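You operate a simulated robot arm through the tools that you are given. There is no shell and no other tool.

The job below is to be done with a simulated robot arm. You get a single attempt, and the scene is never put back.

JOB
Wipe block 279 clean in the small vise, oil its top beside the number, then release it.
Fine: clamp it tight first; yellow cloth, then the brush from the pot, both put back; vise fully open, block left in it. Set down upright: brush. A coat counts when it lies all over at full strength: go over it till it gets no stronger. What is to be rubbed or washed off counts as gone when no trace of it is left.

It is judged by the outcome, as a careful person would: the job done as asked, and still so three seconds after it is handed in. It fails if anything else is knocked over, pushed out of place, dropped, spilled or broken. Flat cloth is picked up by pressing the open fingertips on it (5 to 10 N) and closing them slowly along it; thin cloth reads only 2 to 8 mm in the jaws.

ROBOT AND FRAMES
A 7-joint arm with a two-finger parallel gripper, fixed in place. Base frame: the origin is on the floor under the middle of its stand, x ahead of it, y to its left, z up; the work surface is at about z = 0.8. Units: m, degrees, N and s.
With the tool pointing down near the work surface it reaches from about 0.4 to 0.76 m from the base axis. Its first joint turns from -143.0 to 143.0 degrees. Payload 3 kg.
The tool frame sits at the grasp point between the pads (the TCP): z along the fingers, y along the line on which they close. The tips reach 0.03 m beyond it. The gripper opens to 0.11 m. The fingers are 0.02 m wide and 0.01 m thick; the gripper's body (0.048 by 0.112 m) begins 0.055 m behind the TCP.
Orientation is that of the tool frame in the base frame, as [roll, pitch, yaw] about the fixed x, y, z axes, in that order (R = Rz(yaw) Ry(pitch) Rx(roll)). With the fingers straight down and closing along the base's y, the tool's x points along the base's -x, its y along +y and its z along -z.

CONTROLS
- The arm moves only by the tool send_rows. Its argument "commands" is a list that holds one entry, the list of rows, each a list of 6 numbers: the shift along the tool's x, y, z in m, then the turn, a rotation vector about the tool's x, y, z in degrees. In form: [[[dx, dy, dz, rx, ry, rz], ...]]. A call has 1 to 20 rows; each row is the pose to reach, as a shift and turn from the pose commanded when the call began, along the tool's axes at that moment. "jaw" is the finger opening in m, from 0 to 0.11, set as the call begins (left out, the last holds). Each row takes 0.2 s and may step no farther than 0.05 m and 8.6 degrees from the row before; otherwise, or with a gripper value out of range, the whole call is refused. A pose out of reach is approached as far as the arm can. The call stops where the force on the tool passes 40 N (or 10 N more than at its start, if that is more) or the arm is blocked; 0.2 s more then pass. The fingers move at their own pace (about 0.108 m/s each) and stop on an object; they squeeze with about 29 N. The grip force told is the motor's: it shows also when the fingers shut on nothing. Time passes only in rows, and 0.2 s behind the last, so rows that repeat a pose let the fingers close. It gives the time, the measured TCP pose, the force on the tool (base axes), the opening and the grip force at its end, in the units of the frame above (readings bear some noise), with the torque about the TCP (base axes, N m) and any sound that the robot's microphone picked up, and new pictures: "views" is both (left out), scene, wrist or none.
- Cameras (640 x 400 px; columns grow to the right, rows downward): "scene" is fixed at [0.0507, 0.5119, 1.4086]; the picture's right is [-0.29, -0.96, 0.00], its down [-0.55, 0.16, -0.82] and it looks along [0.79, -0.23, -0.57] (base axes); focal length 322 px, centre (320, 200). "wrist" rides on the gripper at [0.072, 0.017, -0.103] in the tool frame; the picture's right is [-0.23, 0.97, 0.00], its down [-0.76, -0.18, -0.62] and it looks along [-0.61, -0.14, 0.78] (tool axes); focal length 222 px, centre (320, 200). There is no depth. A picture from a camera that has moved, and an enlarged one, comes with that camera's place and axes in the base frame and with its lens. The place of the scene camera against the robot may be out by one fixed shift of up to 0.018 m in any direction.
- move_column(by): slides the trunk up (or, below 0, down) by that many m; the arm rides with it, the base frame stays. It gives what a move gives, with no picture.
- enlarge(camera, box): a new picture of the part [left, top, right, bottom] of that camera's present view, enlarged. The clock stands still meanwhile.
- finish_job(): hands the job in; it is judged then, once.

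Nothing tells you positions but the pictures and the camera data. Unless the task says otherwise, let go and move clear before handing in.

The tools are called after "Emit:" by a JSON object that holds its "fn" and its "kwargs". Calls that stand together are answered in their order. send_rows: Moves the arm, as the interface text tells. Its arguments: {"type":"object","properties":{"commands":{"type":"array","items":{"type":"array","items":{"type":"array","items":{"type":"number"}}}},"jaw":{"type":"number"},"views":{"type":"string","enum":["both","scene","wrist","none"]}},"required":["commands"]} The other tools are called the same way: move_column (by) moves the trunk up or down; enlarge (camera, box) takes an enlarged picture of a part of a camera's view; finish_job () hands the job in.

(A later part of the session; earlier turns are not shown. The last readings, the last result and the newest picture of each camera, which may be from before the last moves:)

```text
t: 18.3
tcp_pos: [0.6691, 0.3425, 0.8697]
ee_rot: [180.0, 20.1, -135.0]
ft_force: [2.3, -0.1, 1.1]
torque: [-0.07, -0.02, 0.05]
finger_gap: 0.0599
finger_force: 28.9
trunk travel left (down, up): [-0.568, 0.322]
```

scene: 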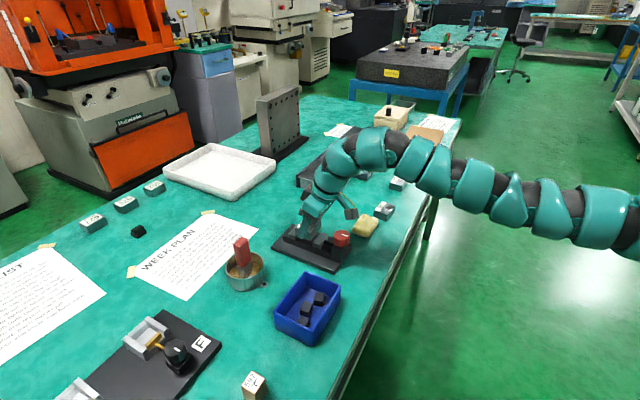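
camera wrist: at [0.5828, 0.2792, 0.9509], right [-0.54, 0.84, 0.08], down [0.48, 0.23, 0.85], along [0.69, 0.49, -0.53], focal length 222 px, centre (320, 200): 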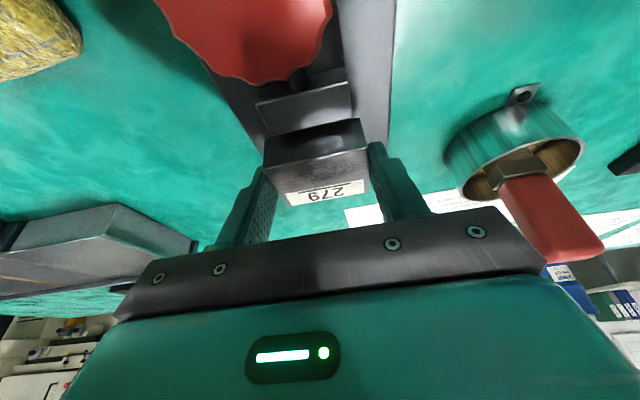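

The vertical force went from −4.3 N to +1.1 N, so the block now rests on the bed. I'll check the picture before opening.

Emit:
{"fn": "send_rows", "kwargs": {"commands": [[[0.0002, 0, 0.0005, 0, 0, 0]]], "views": "wrist"}}

Emit:
{"fn": "enlarge", "kwargs": {"camera": "scene", "box": [265, 200, 365, 280]}}

Emit:
{"fn": "enlarge", "kwargs": {"camera": "wrist", "box": [230, 50, 410, 220]}}

```text
t: 18.7
tcp_pos: [0.6689, 0.3414, 0.8689]
ee_rot: [180.0, 20.3, -135.0]
ft_force: [1.8, -0.2, 9.2]
torque: [-0.23, 0.07, 0.02]
finger_gap: 0.0596
finger_force: 28.5
trunk travel left (down, up): [-0.568, 0.322]
camera wrist: at [0.5828, 0.2795, 0.942], right [-0.54, 0.84, 0.08], down [0.48, 0.23, 0.85], along [0.69, 0.49, -0.52], focal length 222 px, centre (320, 200)
```

wrist: 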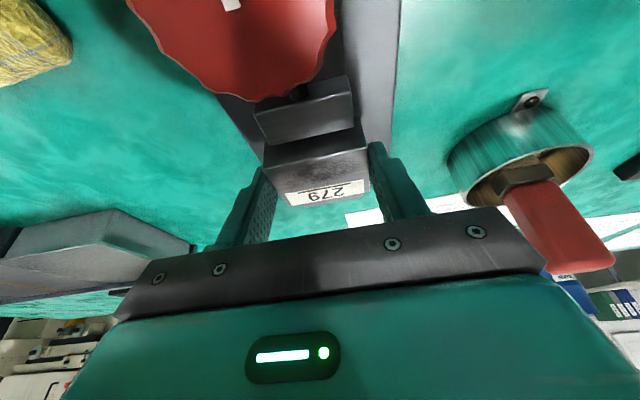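

```text
5.00 times, centred on (315, 240) of scene
camera zoom: at [0.0507, 0.5119, 1.4086], right [-0.29, -0.96, 0.0], down [-0.55, 0.16, -0.82], along [0.79, -0.23, -0.57], focal length 1612 px, centre (345, 0)
```

zoom: 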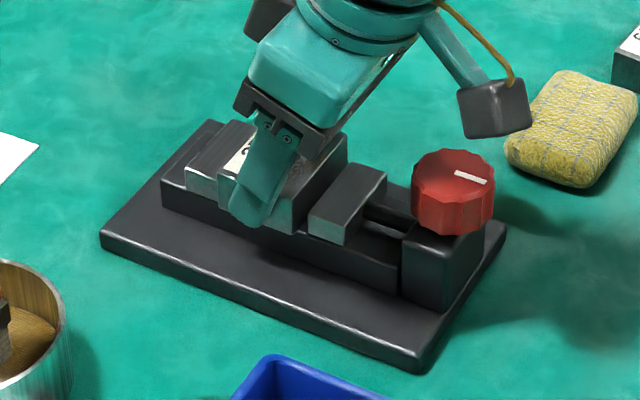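

```text
2.35 times, centred on (320, 135) of wrist
camera zoom: at [0.5828, 0.2795, 0.942], right [-0.54, 0.84, 0.08], down [0.48, 0.23, 0.85], along [0.69, 0.49, -0.52], focal length 523 px, centre (320, 353)
```

zoom: 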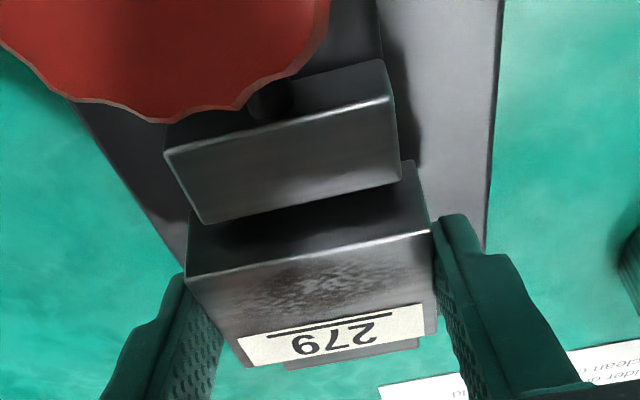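

The block is seated between the jaws. Opening the fingers now.

Emit:
{"fn": "send_rows", "kwargs": {"commands": [[[0, 0, 0, 0, 0, 0], [0, 0, 0, 0, 0, 0]]], "jaw": 0.078, "views": "none"}}

Emit:
{"fn": "send_rows", "kwargs": {"commands": [[[-0.0069, 0, -0.0189, 0, 0, 0], [-0.0188, 0, -0.0517, 0, 0, 0], [-0.0308, 0, -0.0846, 0, 0, 0], [-0.0428, 0, -0.1175, 0, 0, 0]]], "views": "both"}}

Emit:
{"fn": "enlarge", "kwargs": {"camera": "scene", "box": [265, 200, 365, 280]}}

Emit:
{"fn": "enlarge", "kwargs": {"camera": "wrist", "box": [200, 0, 400, 180]}}

```text
t: 19.3
tcp_pos: [0.667, 0.3405, 0.867]
ee_rot: [-180.0, 20.0, -135.1]
ft_force: [0.4, 0.1, -0.5]
torque: [0.0, -0.02, 0.01]
finger_gap: 0.0782
finger_force: 0.0
trunk travel left (down, up): [-0.568, 0.322]
```

```text
t: 20.3
tcp_pos: [0.6658, 0.3399, 0.9914]
ee_rot: [-180.0, 20.1, -135.0]
ft_force: [0.3, -0.6, -0.3]
torque: [0.01, -0.01, -0.01]
finger_gap: 0.0777
finger_force: 0.0
trunk travel left (down, up): [-0.568, 0.322]
camera wrist: at [0.5808, 0.2779, 1.0639], right [-0.54, 0.84, 0.08], down [0.48, 0.23, 0.85], along [0.69, 0.49, -0.53], focal length 222 px, centre (320, 200)
```

scene: 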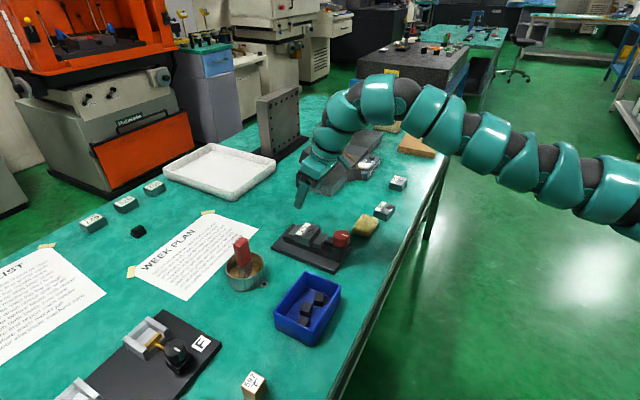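
wrist: 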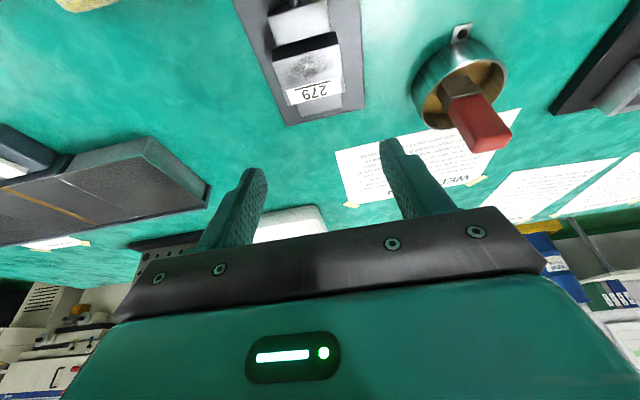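

```text
5.00 times, centred on (315, 240) of scene
camera zoom: at [0.0507, 0.5119, 1.4086], right [-0.29, -0.96, 0.0], down [-0.55, 0.16, -0.82], along [0.79, -0.23, -0.57], focal length 1612 px, centre (345, 0)
```

zoom: 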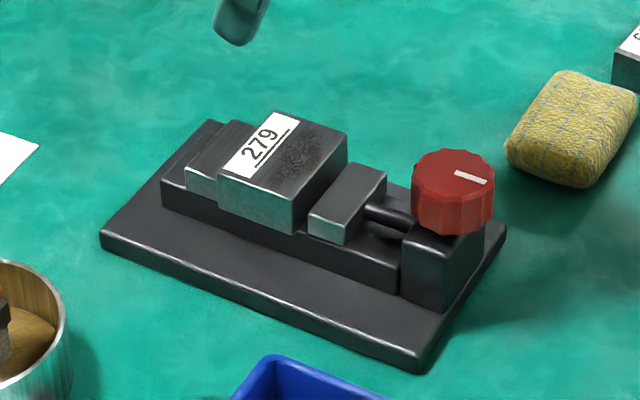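

```text
2.22 times, centred on (300, 90) of wrist
camera zoom: at [0.5808, 0.2779, 1.0639], right [-0.54, 0.84, 0.08], down [0.48, 0.23, 0.85], along [0.69, 0.49, -0.53], focal length 494 px, centre (364, 444)
```

zoom: 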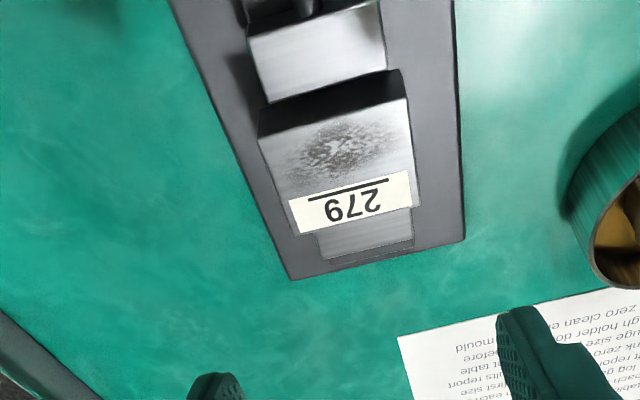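

The block sits flat in the vise. Now I'll straighten the tool and hover over the red knob to measure it.

Emit:
{"fn": "send_rows", "kwargs": {"commands": [[[0.0202, 0, -0.0074, 0, 5, 0], [0.0404, 0, -0.0147, 0, 10, 0], [0.0606, 0, -0.0221, 0, 15, 0], [0.0808, -0.0007, -0.0294, 0, 20, 0]]], "views": "both"}}

Emit:
{"fn": "enlarge", "kwargs": {"camera": "wrist", "box": [220, 40, 420, 200]}}

```text
t: 21.3
tcp_pos: [0.6063, 0.2809, 0.9915]
ee_rot: [180.0, -0.1, -135.0]
ft_force: [-0.9, -0.6, 0.3]
torque: [-0.01, -0.01, 0.02]
finger_gap: 0.0779
finger_force: 0.0
trunk travel left (down, up): [-0.568, 0.322]
camera wrist: at [0.5427, 0.2407, 1.0948], right [-0.53, 0.85, 0.0], down [0.66, 0.41, 0.62], along [0.53, 0.33, -0.78], focal length 222 px, centre (320, 200)
```

scene: 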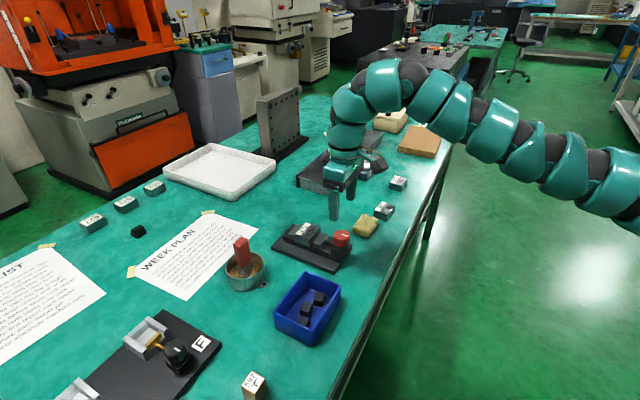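
wrist: 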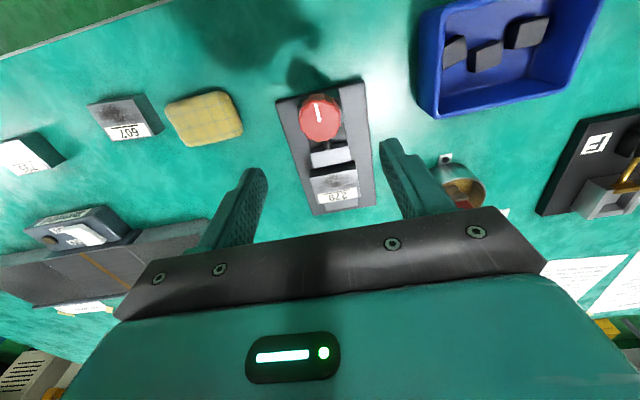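

```text
2.50 times, centred on (320, 120) of wrist
camera zoom: at [0.5427, 0.2407, 1.0948], right [-0.53, 0.85, 0.0], down [0.66, 0.41, 0.62], along [0.53, 0.33, -0.78], focal length 555 px, centre (320, 400)
```

zoom: 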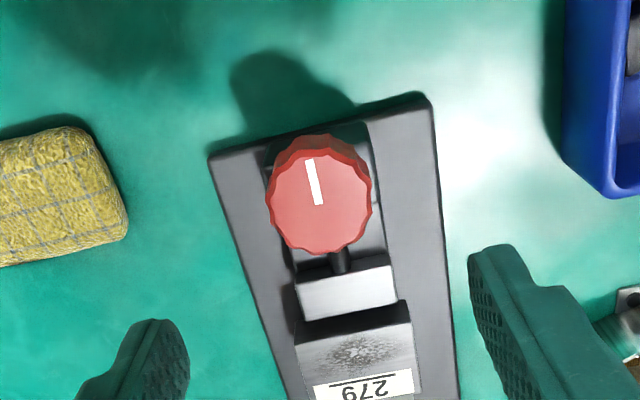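

The knob centre is at about (0.608, 0.279) and it's about 41 mm across. Before gripping it, I'll find out how far the wrist can rotate here by turning clockwise in free air.

Emit:
{"fn": "send_rows", "kwargs": {"commands": [[[0, 0, 0, 0, 0, 8.5], [0, 0, 0, 0, 0, 17], [0, 0, 0, 0, 0, 25.5], [0, 0, 0, 0, 0, 34], [0, 0, 0, 0, 0, 42.5], [0, 0, 0, 0, 0, 51], [0, 0, 0, 0, 0, 59.5], [0, 0, 0, 0, 0, 68], [0, 0, 0, 0, 0, 76.5], [0, 0, 0, 0, 0, 85], [0, 0, 0, 0, 0, 93.5], [0, 0, 0, 0, 0, 102], [0, 0, 0, 0, 0, 110.5], [0, 0, 0, 0, 0, 119], [0, 0, 0, 0, 0, 127.5], [0, 0, 0, 0, 0, 136], [0, 0, 0, 0, 0, 144.5], [0, 0, 0, 0, 0, 153], [0, 0, 0, 0, 0, 161.5], [0, 0, 0, 0, 0, 170]]], "views": "none"}}

```text
t: 25.5
tcp_pos: [0.6164, 0.2735, 0.9895]
ee_rot: [179.7, 0.2, 56.4]
ft_force: [-0.1, -1.0, 1.1]
torque: [0.0, 0.02, -0.03]
finger_gap: 0.0779
finger_force: 0.1
out of reach, approached as far as the arm can: row 20
trunk travel left (down, up): [-0.568, 0.322]
```

The clockwise limit is near yaw 60°. Now I'll turn back and look for the counter-clockwise limit.

Emit:
{"fn": "send_rows", "kwargs": {"commands": [[[0, 0, 0, 0, 0, -8.5], [0, 0, 0, 0, 0, -17], [0, 0, 0, 0, 0, -25.5], [0, 0, 0, 0, 0, -34], [0, 0, 0, 0, 0, -42.5], [0, 0, 0, 0, 0, -51], [0, 0, 0, 0, 0, -59.5], [0, 0, 0, 0, 0, -68], [0, 0, 0, 0, 0, -76.5], [0, 0, 0, 0, 0, -85], [0, 0, 0, 0, 0, -93.5], [0, 0, 0, 0, 0, -102], [0, 0, 0, 0, 0, -110.5], [0, 0, 0, 0, 0, -119], [0, 0, 0, 0, 0, -127.5], [0, 0, 0, 0, 0, -136], [0, 0, 0, 0, 0, -144.5], [0, 0, 0, 0, 0, -153], [0, 0, 0, 0, 0, -161.5], [0, 0, 0, 0, 0, -170]]], "views": "none"}}

Emit:
{"fn": "send_rows", "kwargs": {"commands": [[[0, 0, 0, 0, 0, -8.5], [0, 0, 0, 0, 0, -17], [0, 0, 0, 0, 0, -25.5], [0, 0, 0, 0, 0, -34], [0, 0, 0, 0, 0, -42.5], [0, 0, 0, 0, 0, -51], [0, 0, 0, 0, 0, -59.5], [0, 0, 0, 0, 0, -68], [0, 0, 0, 0, 0, -76.5], [0, 0, 0, 0, 0, -85], [0, 0, 0, 0, 0, -93.5], [0, 0, 0, 0, 0, -102]]], "views": "none"}}

```text
t: 29.7
tcp_pos: [0.6158, 0.273, 0.9865]
ee_rot: [-180.0, 0.0, -134.9]
ft_force: [-0.5, 0.7, -0.3]
torque: [0.03, 0.04, 0.0]
finger_gap: 0.0779
finger_force: 0.1
trunk travel left (down, up): [-0.568, 0.322]
```

```text
t: 32.3
tcp_pos: [0.6145, 0.2724, 0.9886]
ee_rot: [-179.9, -0.1, -32.8]
ft_force: [-0.2, 0.5, -0.4]
torque: [0.04, 0.01, 0.03]
finger_gap: 0.0778
finger_force: 0.0
trunk travel left (down, up): [-0.568, 0.322]
```

The wrist can sweep from at least yaw 327° down to about 63°, so roughly 260° per grip. I'll re-centre over the knob and check from this side.

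Emit:
{"fn": "send_rows", "kwargs": {"commands": [[[-0.0098, -0.0008, 0, 0, 0, 0], [-0.0098, -0.0008, 0, 0, 0, 0]]], "jaw": 0.062, "views": "wrist"}}

Emit:
{"fn": "enlarge", "kwargs": {"camera": "wrist", "box": [240, 60, 400, 200]}}

```text
t: 32.9
tcp_pos: [0.6061, 0.2789, 0.9882]
ee_rot: [-179.9, 0.0, -33.0]
ft_force: [0.1, 0.4, 0.2]
torque: [0.03, 0.01, 0.02]
finger_gap: 0.0619
finger_force: 0.1
trunk travel left (down, up): [-0.568, 0.322]
camera wrist: at [0.6584, 0.2244, 1.0925], right [-0.72, -0.69, 0.0], down [-0.54, 0.56, 0.62], along [-0.43, 0.45, -0.78], focal length 222 px, centre (320, 200)
```

wrist: 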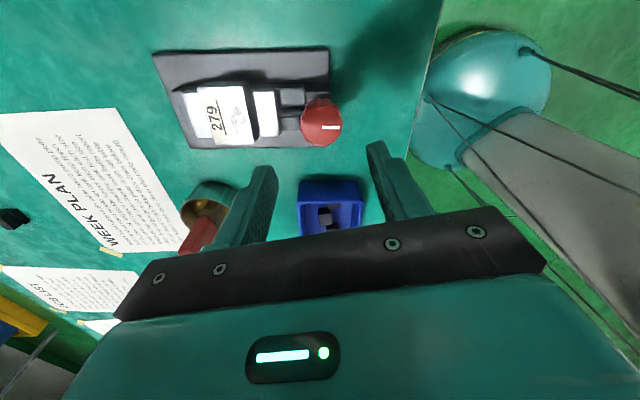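

```text
2.86 times, centred on (320, 130) of wrist
camera zoom: at [0.6584, 0.2244, 1.0925], right [-0.72, -0.69, 0.0], down [-0.54, 0.56, 0.62], along [-0.43, 0.45, -0.78], focal length 635 px, centre (320, 400)
```

zoom: 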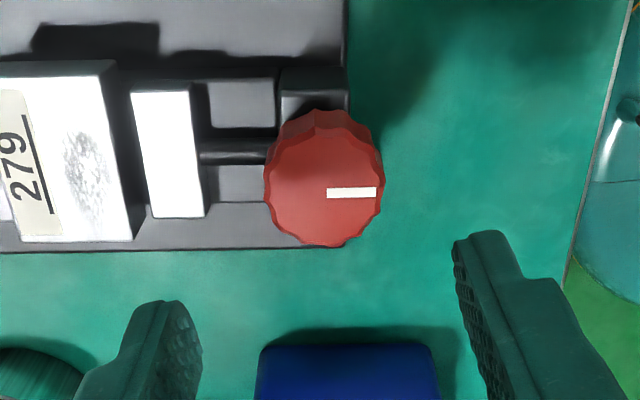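

Combining the views, the knob axis is near (0.605, 0.2785) with its top at about z = 0.886. I'll descend around it with the fingers open.

Emit:
{"fn": "send_rows", "kwargs": {"commands": [[[-0.0014, 0.0015, 0.03, 0, 0, 0], [-0.0014, 0.0015, 0.06, 0, 0, 0], [-0.0014, 0.0015, 0.08, 0, 0, 0], [-0.0014, 0.0015, 0.093, 0, 0, 0]]], "views": "both"}}

Emit:
{"fn": "enlarge", "kwargs": {"camera": "scene", "box": [265, 200, 385, 290]}}

Emit:
{"fn": "enlarge", "kwargs": {"camera": "wrist", "box": [220, 90, 420, 230]}}

```text
t: 33.9
tcp_pos: [0.6062, 0.2787, 0.8952]
ee_rot: [-179.8, -0.1, -33.1]
ft_force: [-0.4, 0.1, -0.2]
torque: [-0.02, -0.01, 0.0]
finger_gap: 0.0622
finger_force: 0.1
trunk travel left (down, up): [-0.568, 0.322]
camera wrist: at [0.6576, 0.2248, 0.9989], right [-0.72, -0.69, 0.0], down [-0.54, 0.56, 0.62], along [-0.43, 0.45, -0.78], focal length 222 px, centre (320, 200)
```

scene: 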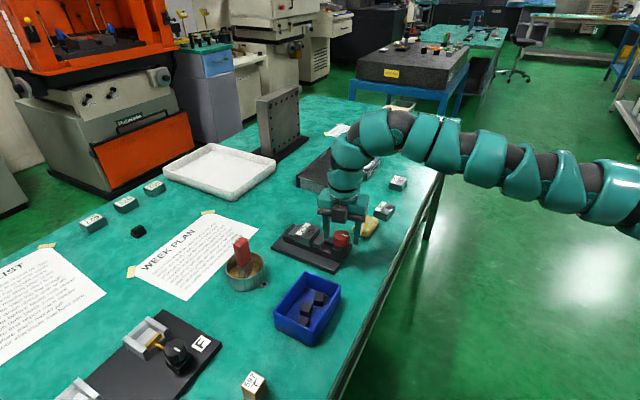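
wrist: 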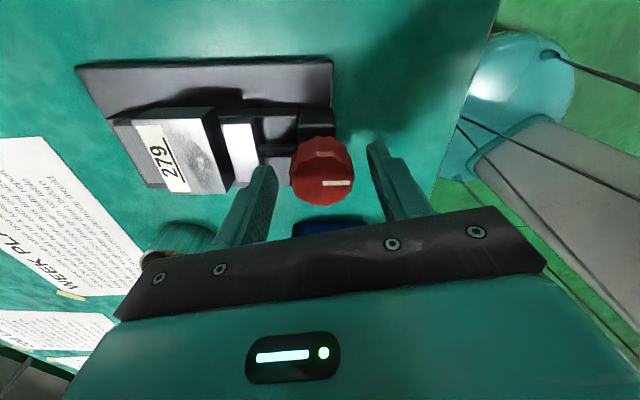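

```text
4.44 times, centred on (325, 245) of scene
camera zoom: at [0.0507, 0.5119, 1.4086], right [-0.29, -0.96, 0.0], down [-0.55, 0.16, -0.82], along [0.79, -0.23, -0.57], focal length 1432 px, centre (298, 0)
```

zoom: 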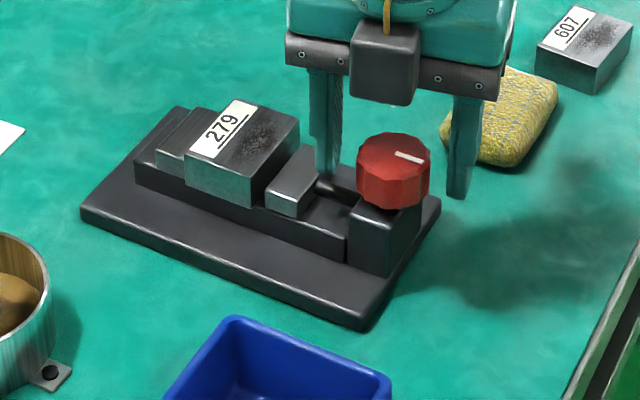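

```text
2.86 times, centred on (320, 160) of wrist
camera zoom: at [0.6576, 0.2248, 0.9989], right [-0.72, -0.69, 0.0], down [-0.54, 0.56, 0.62], along [-0.43, 0.45, -0.78], focal length 635 px, centre (320, 314)
```

zoom: 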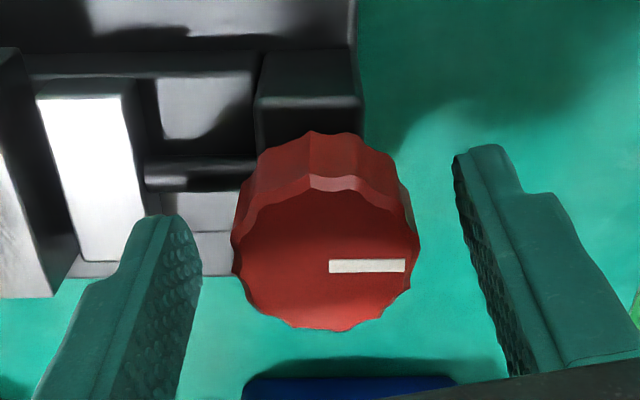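

The knob is centred between the fingers. Closing on it.

Emit:
{"fn": "send_rows", "kwargs": {"commands": [[[0, 0.001, 0, 0, 0, 0], [0, 0.001, 0, 0, 0, 0], [0, 0.001, 0, 0, 0, 0]]], "jaw": 0.03, "views": "wrist"}}

```text
t: 34.7
tcp_pos: [0.6052, 0.2785, 0.8946]
ee_rot: [-179.9, 0.0, -33.1]
ft_force: [5.1, 4.9, 1.4]
torque: [0.07, -0.5, -0.05]
finger_gap: 0.0394
finger_force: 44.8
trunk travel left (down, up): [-0.568, 0.322]
camera wrist: at [0.657, 0.2245, 0.999], right [-0.72, -0.69, 0.0], down [-0.54, 0.56, 0.62], along [-0.43, 0.45, -0.78], focal length 222 px, centre (320, 200)
```

wrist: 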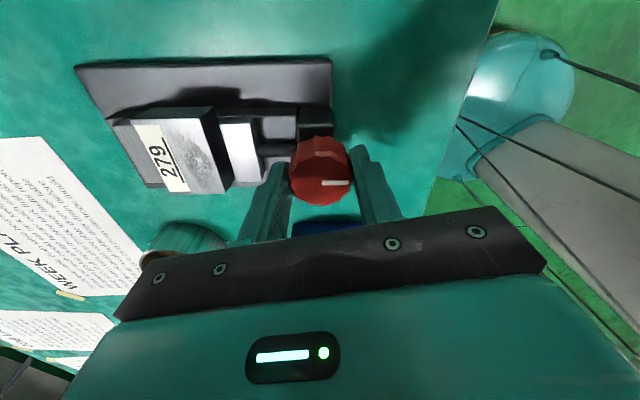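

Gripped the knob. I'll turn clockwise a little and see which way the jaw moves.

Emit:
{"fn": "send_rows", "kwargs": {"commands": [[[0, -0.001, 0, 0, 0, 8.5], [0, -0.001, 0, 0, 0, 17], [0, -0.001, 0, 0, 0, 25.5], [0, -0.001, 0, 0, 0, 34], [0, -0.001, 0, 0, 0, 42.5]]], "views": "both"}}

Emit:
{"fn": "enlarge", "kwargs": {"camera": "scene", "box": [265, 200, 385, 290]}}

```text
t: 35.9
tcp_pos: [0.6036, 0.2784, 0.8943]
ee_rot: [179.9, 0.0, -75.6]
ft_force: [-4.0, -6.1, -2.2]
torque: [-0.75, 0.23, -0.01]
finger_gap: 0.0394
finger_force: 44.5
trunk travel left (down, up): [-0.568, 0.322]
camera wrist: at [0.6065, 0.2033, 0.999], right [-1.0, -0.02, 0.0], down [-0.02, 0.78, 0.62], along [-0.01, 0.62, -0.78], focal length 222 px, centre (320, 200)
```

scene: 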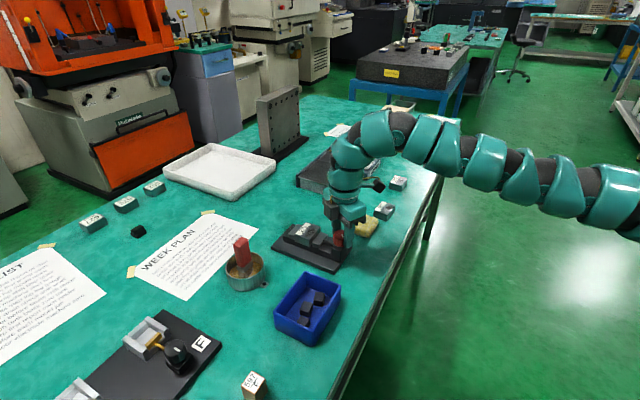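
wrist: 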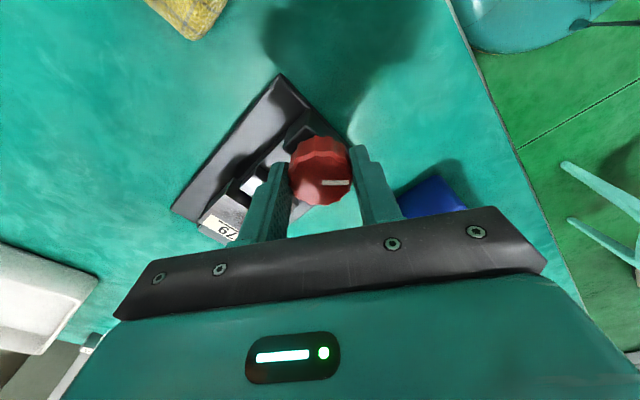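

```text
4.44 times, centred on (325, 245) of scene
camera zoom: at [0.0507, 0.5119, 1.4086], right [-0.29, -0.96, 0.0], down [-0.55, 0.16, -0.82], along [0.79, -0.23, -0.57], focal length 1432 px, centre (298, 0)
```

zoom: 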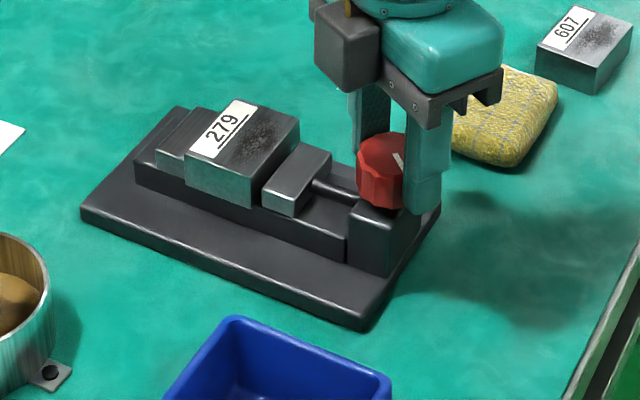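

Clockwise closes the vise: the jaw crept toward the block. I'll continue clockwise and watch the torque.

Emit:
{"fn": "send_rows", "kwargs": {"commands": [[[0.0003, 0.0004, 0, 0, 0, 8.5], [0.0003, 0.0004, 0, 0, 0, 17], [0.0003, 0.0004, 0, 0, 0, 25.5], [0.0003, 0.0004, 0, 0, 0, 34], [0.0003, 0.0004, 0, 0, 0, 42.5], [0.0003, 0.0004, 0, 0, 0, 51], [0.0003, 0.0004, 0, 0, 0, 59.5], [0.0003, 0.0004, 0, 0, 0, 68], [0.0003, 0.0004, 0, 0, 0, 76.5], [0.0003, 0.0004, 0, 0, 0, 85]]], "views": "both"}}

Emit:
{"fn": "enlarge", "kwargs": {"camera": "scene", "box": [265, 200, 385, 290]}}

```text
t: 38.1
tcp_pos: [0.6027, 0.2801, 0.8961]
ee_rot: [179.9, -0.1, -160.4]
ft_force: [-18.8, -2.0, -10.8]
torque: [-0.04, 0.94, 0.0]
finger_gap: 0.0394
finger_force: 45.0
trunk travel left (down, up): [-0.568, 0.322]
camera wrist: at [0.5298, 0.2703, 0.9991], right [-0.11, 0.99, 0.0], down [0.78, 0.09, 0.62], along [0.62, 0.07, -0.78], focal length 222 px, centre (320, 200)
```

scene: 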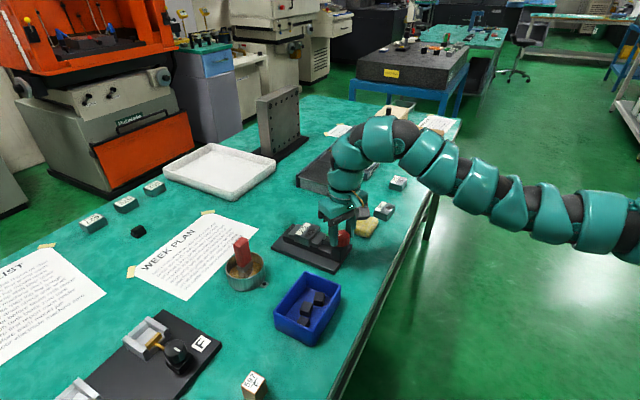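
wrist: 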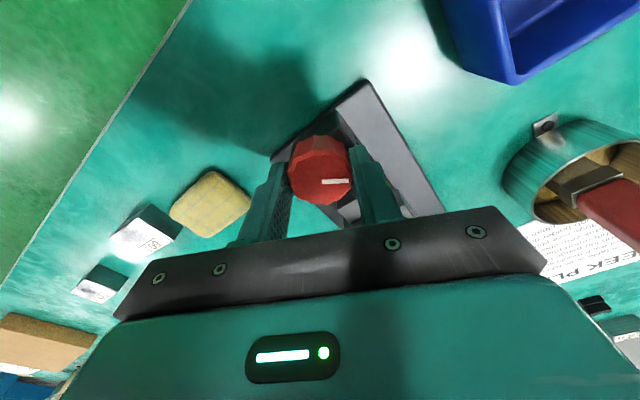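

```text
4.44 times, centred on (325, 245) of scene
camera zoom: at [0.0507, 0.5119, 1.4086], right [-0.29, -0.96, 0.0], down [-0.55, 0.16, -0.82], along [0.79, -0.23, -0.57], focal length 1432 px, centre (298, 0)
```

zoom: 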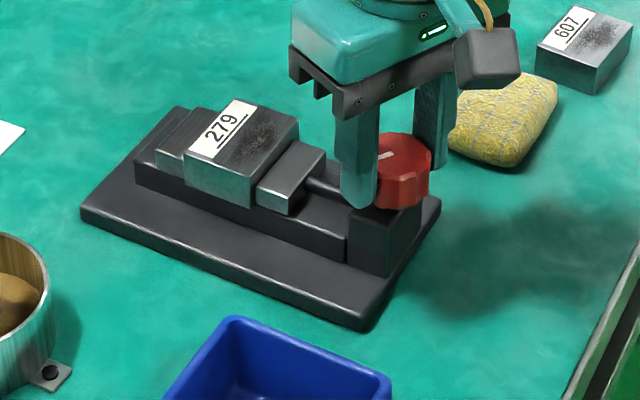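

The jaw is nearly touching the block. I'll relieve the small side load and continue in shorter turns.

Emit:
{"fn": "send_rows", "kwargs": {"commands": [[[0.0015, 0.0003, 0.0005, 0, 0, 6], [0.0015, 0.0003, 0.0005, 0, 0, 12], [0.0015, 0.0003, 0.0005, 0, 0, 18], [0.0015, 0.0003, 0.0005, 0, 0, 24], [0.0015, 0.0003, 0.0005, 0, 0, 30]]], "views": "none"}}

Emit:
{"fn": "enlarge", "kwargs": {"camera": "scene", "box": [265, 200, 385, 290]}}

```text
t: 39.3
tcp_pos: [0.6058, 0.2798, 0.8949]
ee_rot: [179.8, 0.2, 169.3]
ft_force: [0.5, 9.9, -1.9]
torque: [0.12, 0.03, 0.94]
finger_gap: 0.0394
finger_force: 45.0
trunk travel left (down, up): [-0.568, 0.322]
```

```text
4.44 times, centred on (325, 245) of scene
camera zoom: at [0.0507, 0.5119, 1.4086], right [-0.29, -0.96, 0.0], down [-0.55, 0.16, -0.82], along [0.79, -0.23, -0.57], focal length 1432 px, centre (298, 0)
```

zoom: 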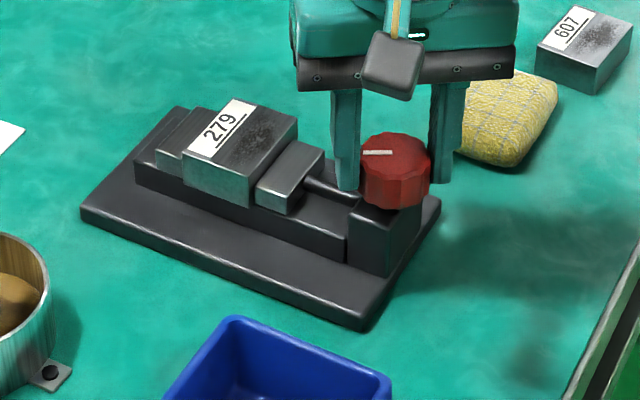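

Torque has risen to 0.94 N·m, so the jaws are biting. A bit more to make it tight.

Emit:
{"fn": "send_rows", "kwargs": {"commands": [[[0, 0, 0, 0, 0, 3], [0, 0, 0, 0, 0, 6], [0, 0, 0, 0, 0, 9], [0, 0, 0, 0, 0, 12]]], "views": "none"}}

Emit:
{"fn": "enlarge", "kwargs": {"camera": "scene", "box": [285, 210, 365, 270]}}

```text
t: 40.3
tcp_pos: [0.6023, 0.2802, 0.8955]
ee_rot: [180.0, 0.0, 157.6]
ft_force: [1.6, 20.4, 1.9]
torque: [0.49, 0.04, 0.42]
finger_gap: 0.0391
finger_force: 44.7
trunk travel left (down, up): [-0.568, 0.322]
```

```text
6.67 times, centred on (325, 240) of scene
camera zoom: at [0.0507, 0.5119, 1.4086], right [-0.29, -0.96, 0.0], down [-0.55, 0.16, -0.82], along [0.79, -0.23, -0.57], focal length 2149 px, centre (287, -67)
```

zoom: 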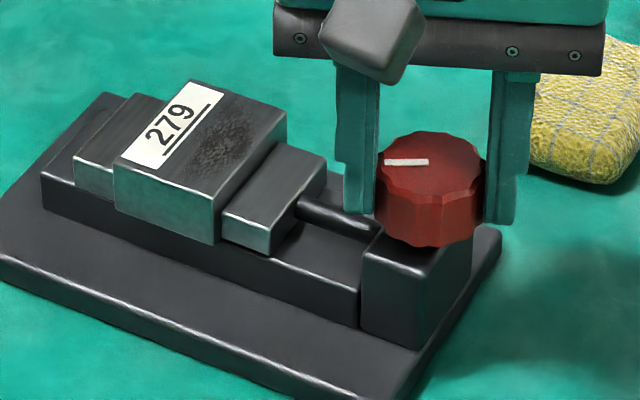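

Torque fell back a bit while the finger gap changed, so the pads may have slipped on the knob. I'll relieve the side force and check the pointer against the gripper.

Emit:
{"fn": "send_rows", "kwargs": {"commands": [[[0.0006, 0.0014, 0, 0, 0, 0]]], "views": "wrist"}}

Emit:
{"fn": "enlarge", "kwargs": {"camera": "wrist", "box": [240, 90, 400, 230]}}

```text
t: 40.7
tcp_pos: [0.6026, 0.2797, 0.8949]
ee_rot: [-179.9, 0.0, 157.5]
ft_force: [-1.2, 15.2, 1.0]
torque: [0.42, -0.33, 0.25]
finger_gap: 0.0394
finger_force: 44.7
trunk travel left (down, up): [-0.568, 0.322]
camera wrist: at [0.5417, 0.3233, 0.9991], right [0.58, 0.81, 0.0], down [0.64, -0.46, 0.62], along [0.51, -0.36, -0.78], focal length 222 px, centre (320, 200)
```

wrist: 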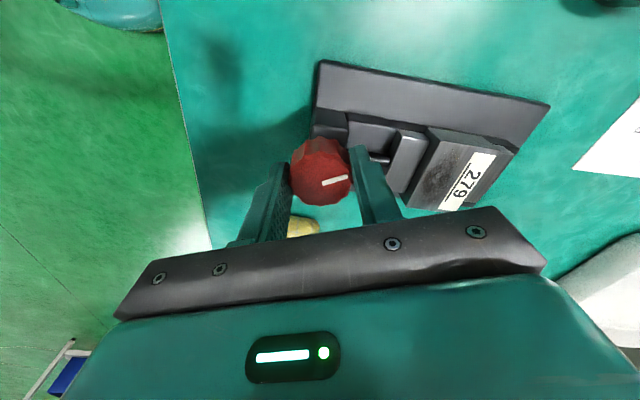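

```text
2.86 times, centred on (320, 160) of wrist
camera zoom: at [0.5417, 0.3233, 0.9991], right [0.58, 0.81, 0.0], down [0.64, -0.46, 0.62], along [0.51, -0.36, -0.78], focal length 635 px, centre (320, 314)
```

zoom: 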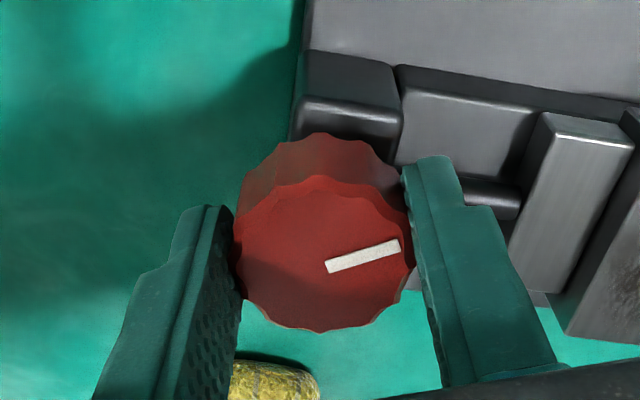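

The knob lagged the gripper by about 15°, so the pads slipped once the knob got tight. I'll turn once more to confirm the knob really is at its stop.

Emit:
{"fn": "send_rows", "kwargs": {"commands": [[[0, 0, 0, 0, 0, 2.5], [0, 0, 0, 0, 0, 5], [0, 0, 0, 0, 0, 7.5], [0, 0, 0, 0, 0, 10]]], "views": "wrist"}}

Emit:
{"fn": "enlarge", "kwargs": {"camera": "wrist", "box": [240, 90, 400, 230]}}

Emit:
{"fn": "enlarge", "kwargs": {"camera": "scene", "box": [285, 210, 365, 270]}}

```text
t: 41.7
tcp_pos: [0.6042, 0.2794, 0.8962]
ee_rot: [-180.0, 0.1, 147.3]
ft_force: [0.6, 13.0, 6.9]
torque: [-0.38, 0.11, 0.68]
finger_gap: 0.0395
finger_force: 45.1
trunk travel left (down, up): [-0.568, 0.322]
camera wrist: at [0.5521, 0.3325, 0.9989], right [0.72, 0.7, 0.0], down [0.55, -0.56, 0.62], along [0.44, -0.45, -0.78], focal length 222 px, centre (320, 200)
```

wrist: 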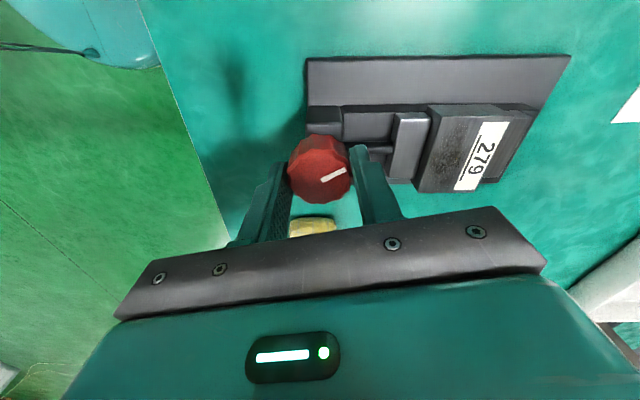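

```text
2.86 times, centred on (320, 160) of wrist
camera zoom: at [0.5521, 0.3325, 0.9989], right [0.72, 0.7, 0.0], down [0.55, -0.56, 0.62], along [0.44, -0.45, -0.78], focal length 635 px, centre (320, 314)
```

zoom: 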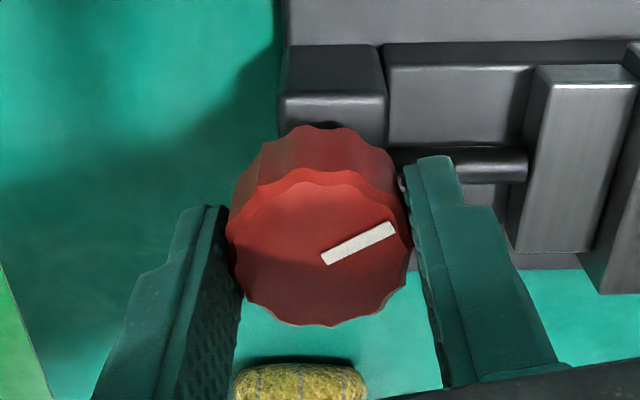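

```text
6.67 times, centred on (325, 240) of scene
camera zoom: at [0.0507, 0.5119, 1.4086], right [-0.29, -0.96, 0.0], down [-0.55, 0.16, -0.82], along [0.79, -0.23, -0.57], focal length 2149 px, centre (287, -67)
```

zoom: 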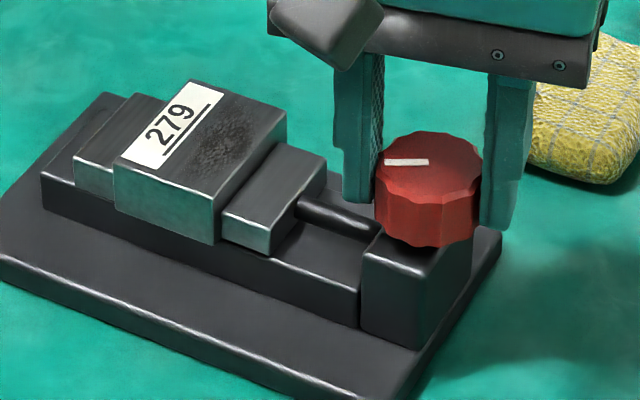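

The knob no longer moves and the pads slide at about 0.7–0.9 N·m, so the block is clamped tight. I'll release the knob and rise.

Emit:
{"fn": "send_rows", "kwargs": {"commands": [[[0, 0, 0, 0, 0, 0], [0, 0, 0, 0, 0, 0]]], "jaw": 0.062, "views": "none"}}

Emit:
{"fn": "send_rows", "kwargs": {"commands": [[[0, 0, -0.03, 0, 0, 0], [0, 0, -0.07, 0, 0, 0], [0, 0, -0.11, 0, 0, 0], [0, 0, -0.12, 0, 0, -8], [0, 0, -0.12, 0, 0, -16], [0, 0, -0.12, 0, 0, -24], [0, 0, -0.12, 0, 0, -32.5]]], "views": "both"}}

Emit:
{"fn": "enlarge", "kwargs": {"camera": "scene", "box": [265, 200, 385, 290]}}

Emit:
{"fn": "enlarge", "kwargs": {"camera": "wrist", "box": [200, 60, 400, 220]}}

```text
t: 42.3
tcp_pos: [0.6053, 0.2779, 0.8953]
ee_rot: [-179.9, -0.1, 147.5]
ft_force: [-0.2, -1.0, -1.0]
torque: [-0.02, -0.01, 0.05]
finger_gap: 0.0621
finger_force: 0.1
trunk travel left (down, up): [-0.568, 0.322]
```

```text
t: 43.9
tcp_pos: [0.6051, 0.2796, 1.016]
ee_rot: [179.8, 0.1, -179.8]
ft_force: [-0.3, 0.3, 0.1]
torque: [0.02, 0.03, 0.0]
finger_gap: 0.0621
finger_force: 0.1
trunk travel left (down, up): [-0.568, 0.322]
camera wrist: at [0.5322, 0.2951, 1.1198], right [0.22, 0.97, 0.0], down [0.76, -0.18, 0.62], along [0.61, -0.14, -0.78], focal length 222 px, centre (320, 200)
```

scene: 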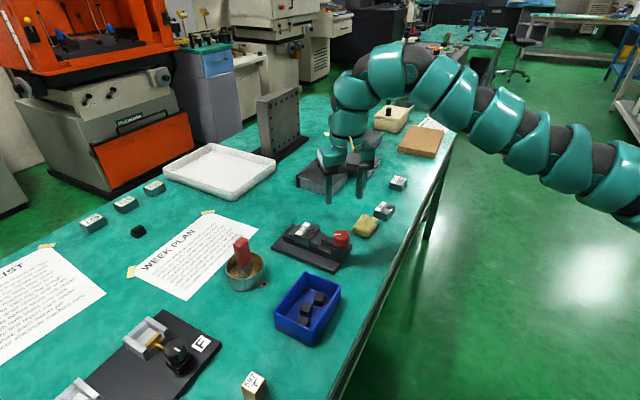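
wrist: 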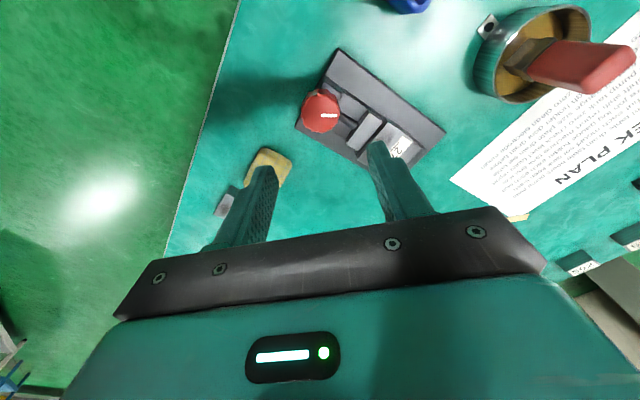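

```text
4.44 times, centred on (325, 245) of scene
camera zoom: at [0.0507, 0.5119, 1.4086], right [-0.29, -0.96, 0.0], down [-0.55, 0.16, -0.82], along [0.79, -0.23, -0.57], focal length 1432 px, centre (298, 0)
```

zoom: 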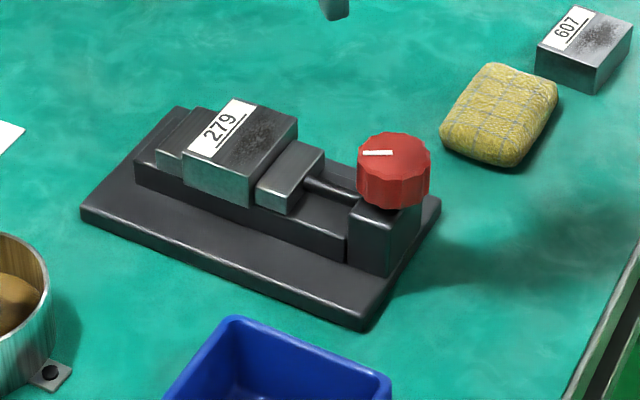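

```text
2.50 times, centred on (300, 140) of wrist
camera zoom: at [0.5322, 0.2951, 1.1198], right [0.22, 0.97, 0.0], down [0.76, -0.18, 0.62], along [0.61, -0.14, -0.78], focal length 555 px, centre (370, 350)
```

zoom: 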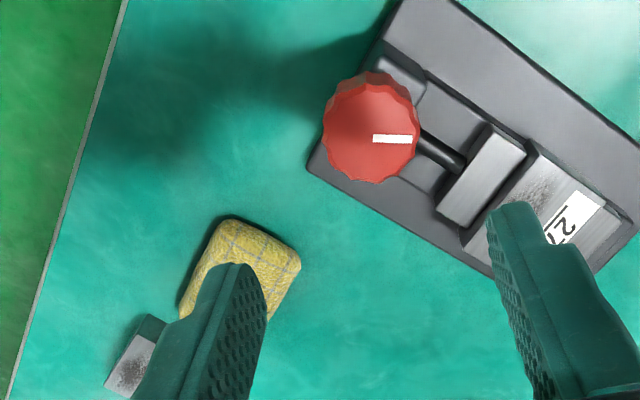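

The block is clamped between the jaws. Now I'll look at the yellow cloth up close.

Emit:
{"fn": "send_rows", "kwargs": {"commands": [[[-0.0133, -0.037, 0.01, 0, 0, 0], [-0.0267, -0.073, 0.02, 0, 0, 0], [-0.04, -0.11, 0.03, 0, 0, 0]]], "jaw": 0.1, "views": "wrist"}}

Emit:
{"fn": "enlarge", "kwargs": {"camera": "wrist", "box": [260, 80, 400, 210]}}

Emit:
{"fn": "enlarge", "kwargs": {"camera": "scene", "box": [340, 190, 410, 250]}}

```text
t: 44.7
tcp_pos: [0.6418, 0.1708, 0.9827]
ee_rot: [179.9, 0.0, -180.0]
ft_force: [-0.2, -0.2, 0.5]
torque: [-0.02, 0.03, 0.04]
finger_gap: 0.1001
finger_force: 0.0
trunk travel left (down, up): [-0.568, 0.322]
camera wrist: at [0.5691, 0.1862, 1.0863], right [0.23, 0.97, 0.0], down [0.76, -0.18, 0.62], along [0.61, -0.14, -0.78], focal length 222 px, centre (320, 200)
```

wrist: 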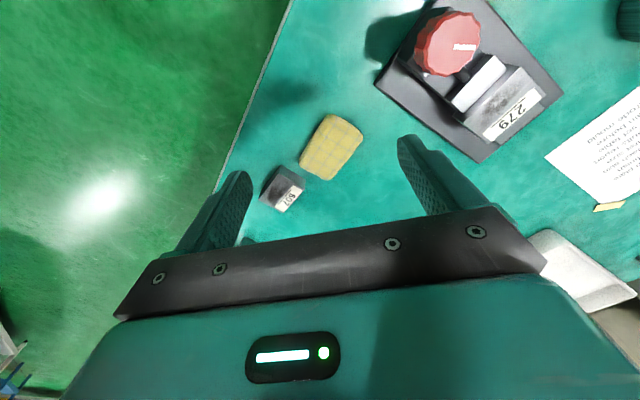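

```text
3.08 times, centred on (330, 145) of wrist
camera zoom: at [0.5691, 0.1862, 1.0863], right [0.23, 0.97, 0.0], down [0.76, -0.18, 0.62], along [0.61, -0.14, -0.78], focal length 684 px, centre (289, 369)
```

zoom: 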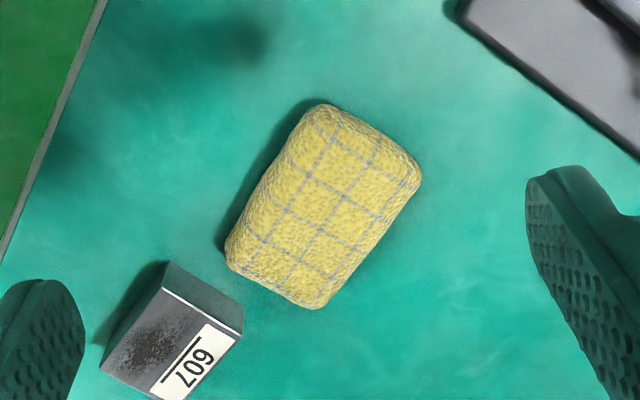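

```text
6.67 times, centred on (375, 220) of scene
camera zoom: at [0.0507, 0.5119, 1.4086], right [-0.29, -0.96, 0.0], down [-0.55, 0.16, -0.82], along [0.79, -0.23, -0.57], focal length 2149 px, centre (-47, 67)
```

zoom: 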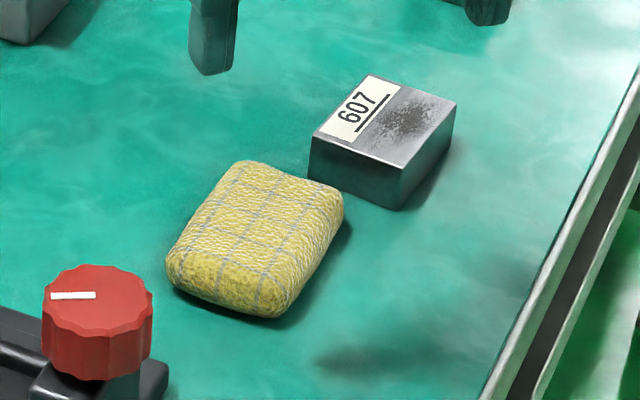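

The yellow cloth is a folded pad, about 51 × 78 mm and 20 mm thick, centred at (0.704, 0.169) with its long axis at −45°. I'll hover over it with the fingers lined up across its short side.

Emit:
{"fn": "send_rows", "kwargs": {"commands": [[[-0.01, 0, 0, 0, 0, 7.5], [-0.02, 0, 0, 0, 0, 15], [-0.03, 0, 0, 0, 0, 22.5], [-0.04, 0, 0, 0, 0, 30], [-0.05, 0, 0, 0, 0, 37.5], [-0.0587, 0, 0, 0, 0, 45], [-0.0587, 0, 0, 0, 0, 45]]], "jaw": 0.085, "views": "wrist"}}

Emit:
{"fn": "enlarge", "kwargs": {"camera": "wrist", "box": [230, 50, 420, 210]}}

```text
t: 46.3
tcp_pos: [0.7019, 0.1687, 0.9849]
ee_rot: [179.9, 0.0, 134.9]
ft_force: [0.6, 0.6, -0.1]
torque: [0.03, 0.0, -0.01]
finger_gap: 0.085
finger_force: 0.0
trunk travel left (down, up): [-0.568, 0.322]
camera wrist: at [0.6622, 0.2313, 1.0886], right [0.85, 0.53, 0.0], down [0.41, -0.67, 0.62], along [0.33, -0.53, -0.78], focal length 222 px, centre (320, 200)
```

wrist: 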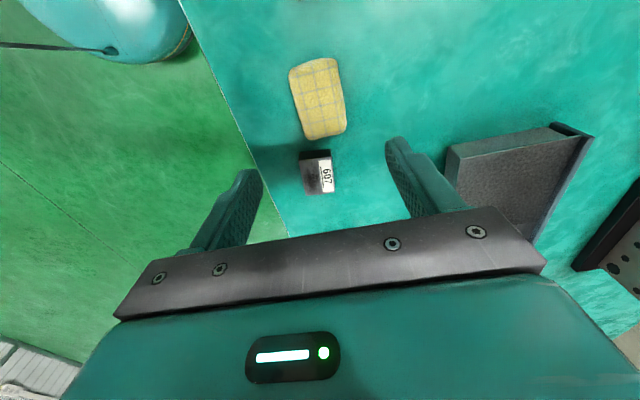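

```text
2.50 times, centred on (325, 130) of wrist
camera zoom: at [0.6622, 0.2313, 1.0886], right [0.85, 0.53, 0.0], down [0.41, -0.67, 0.62], along [0.33, -0.53, -0.78], focal length 555 px, centre (308, 375)
```

zoom: 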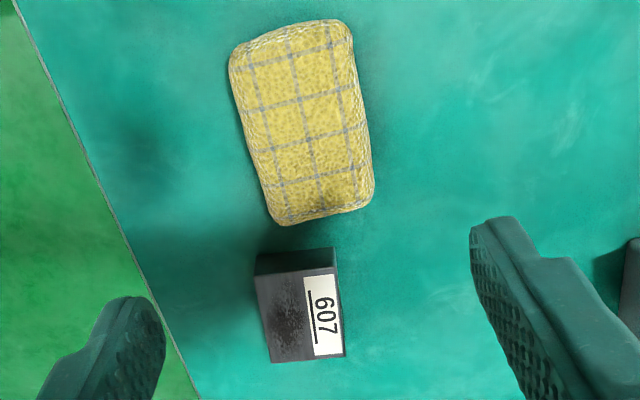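

The pad is centred under the gripper. Descending with the fingers open on either side.

Emit:
{"fn": "send_rows", "kwargs": {"commands": [[[0.0006, -0.0006, 0.04, 0, 0, 0], [0.0006, -0.0006, 0.08, 0, 0, 0], [0.0006, -0.0006, 0.11, 0, 0, 0], [0.0006, -0.0006, 0.13, 0, 0, 0], [0.0006, -0.0006, 0.15, 0, 0, 0], [0.0006, -0.0006, 0.15, 0, 0, 0]]], "views": "both"}}

Emit:
{"fn": "enlarge", "kwargs": {"camera": "scene", "box": [330, 180, 420, 250]}}

Emit:
{"fn": "enlarge", "kwargs": {"camera": "wrist", "box": [220, 90, 420, 230]}}

```text
t: 47.7
tcp_pos: [0.7011, 0.1704, 0.8339]
ee_rot: [-180.0, -0.1, 135.1]
ft_force: [0.4, -0.2, -0.3]
torque: [-0.02, -0.01, -0.03]
finger_gap: 0.085
finger_force: 0.1
trunk travel left (down, up): [-0.568, 0.322]
camera wrist: at [0.6618, 0.2324, 0.9368], right [0.85, 0.53, 0.0], down [0.41, -0.66, 0.62], along [0.33, -0.53, -0.78], focal length 222 px, centre (320, 200)
```

scene: 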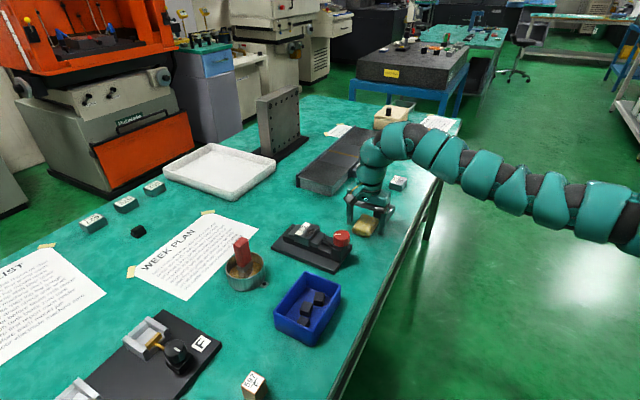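
wrist: 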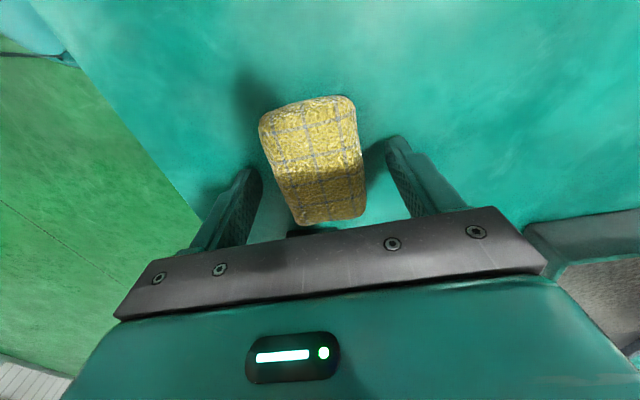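

```text
5.71 times, centred on (375, 215) of scene
camera zoom: at [0.0507, 0.5119, 1.4086], right [-0.29, -0.96, 0.0], down [-0.55, 0.16, -0.82], along [0.79, -0.23, -0.57], focal length 1842 px, centre (6, 114)
```

zoom: 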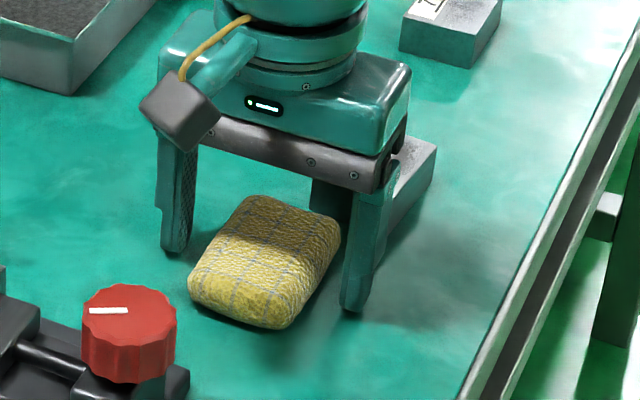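

```text
2.86 times, centred on (320, 160) of wrist
camera zoom: at [0.6618, 0.2324, 0.9368], right [0.85, 0.53, 0.0], down [0.41, -0.66, 0.62], along [0.33, -0.53, -0.78], focal length 635 px, centre (320, 314)
```

zoom: 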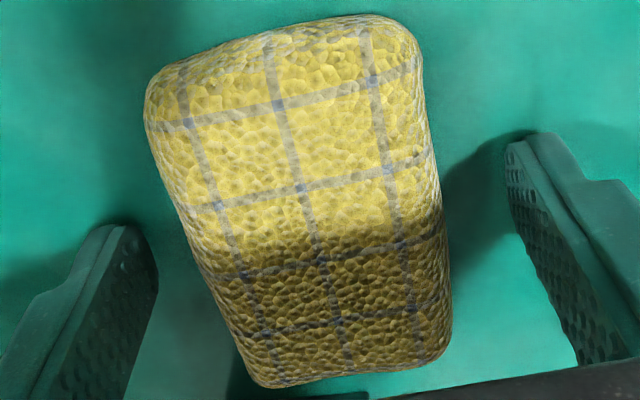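

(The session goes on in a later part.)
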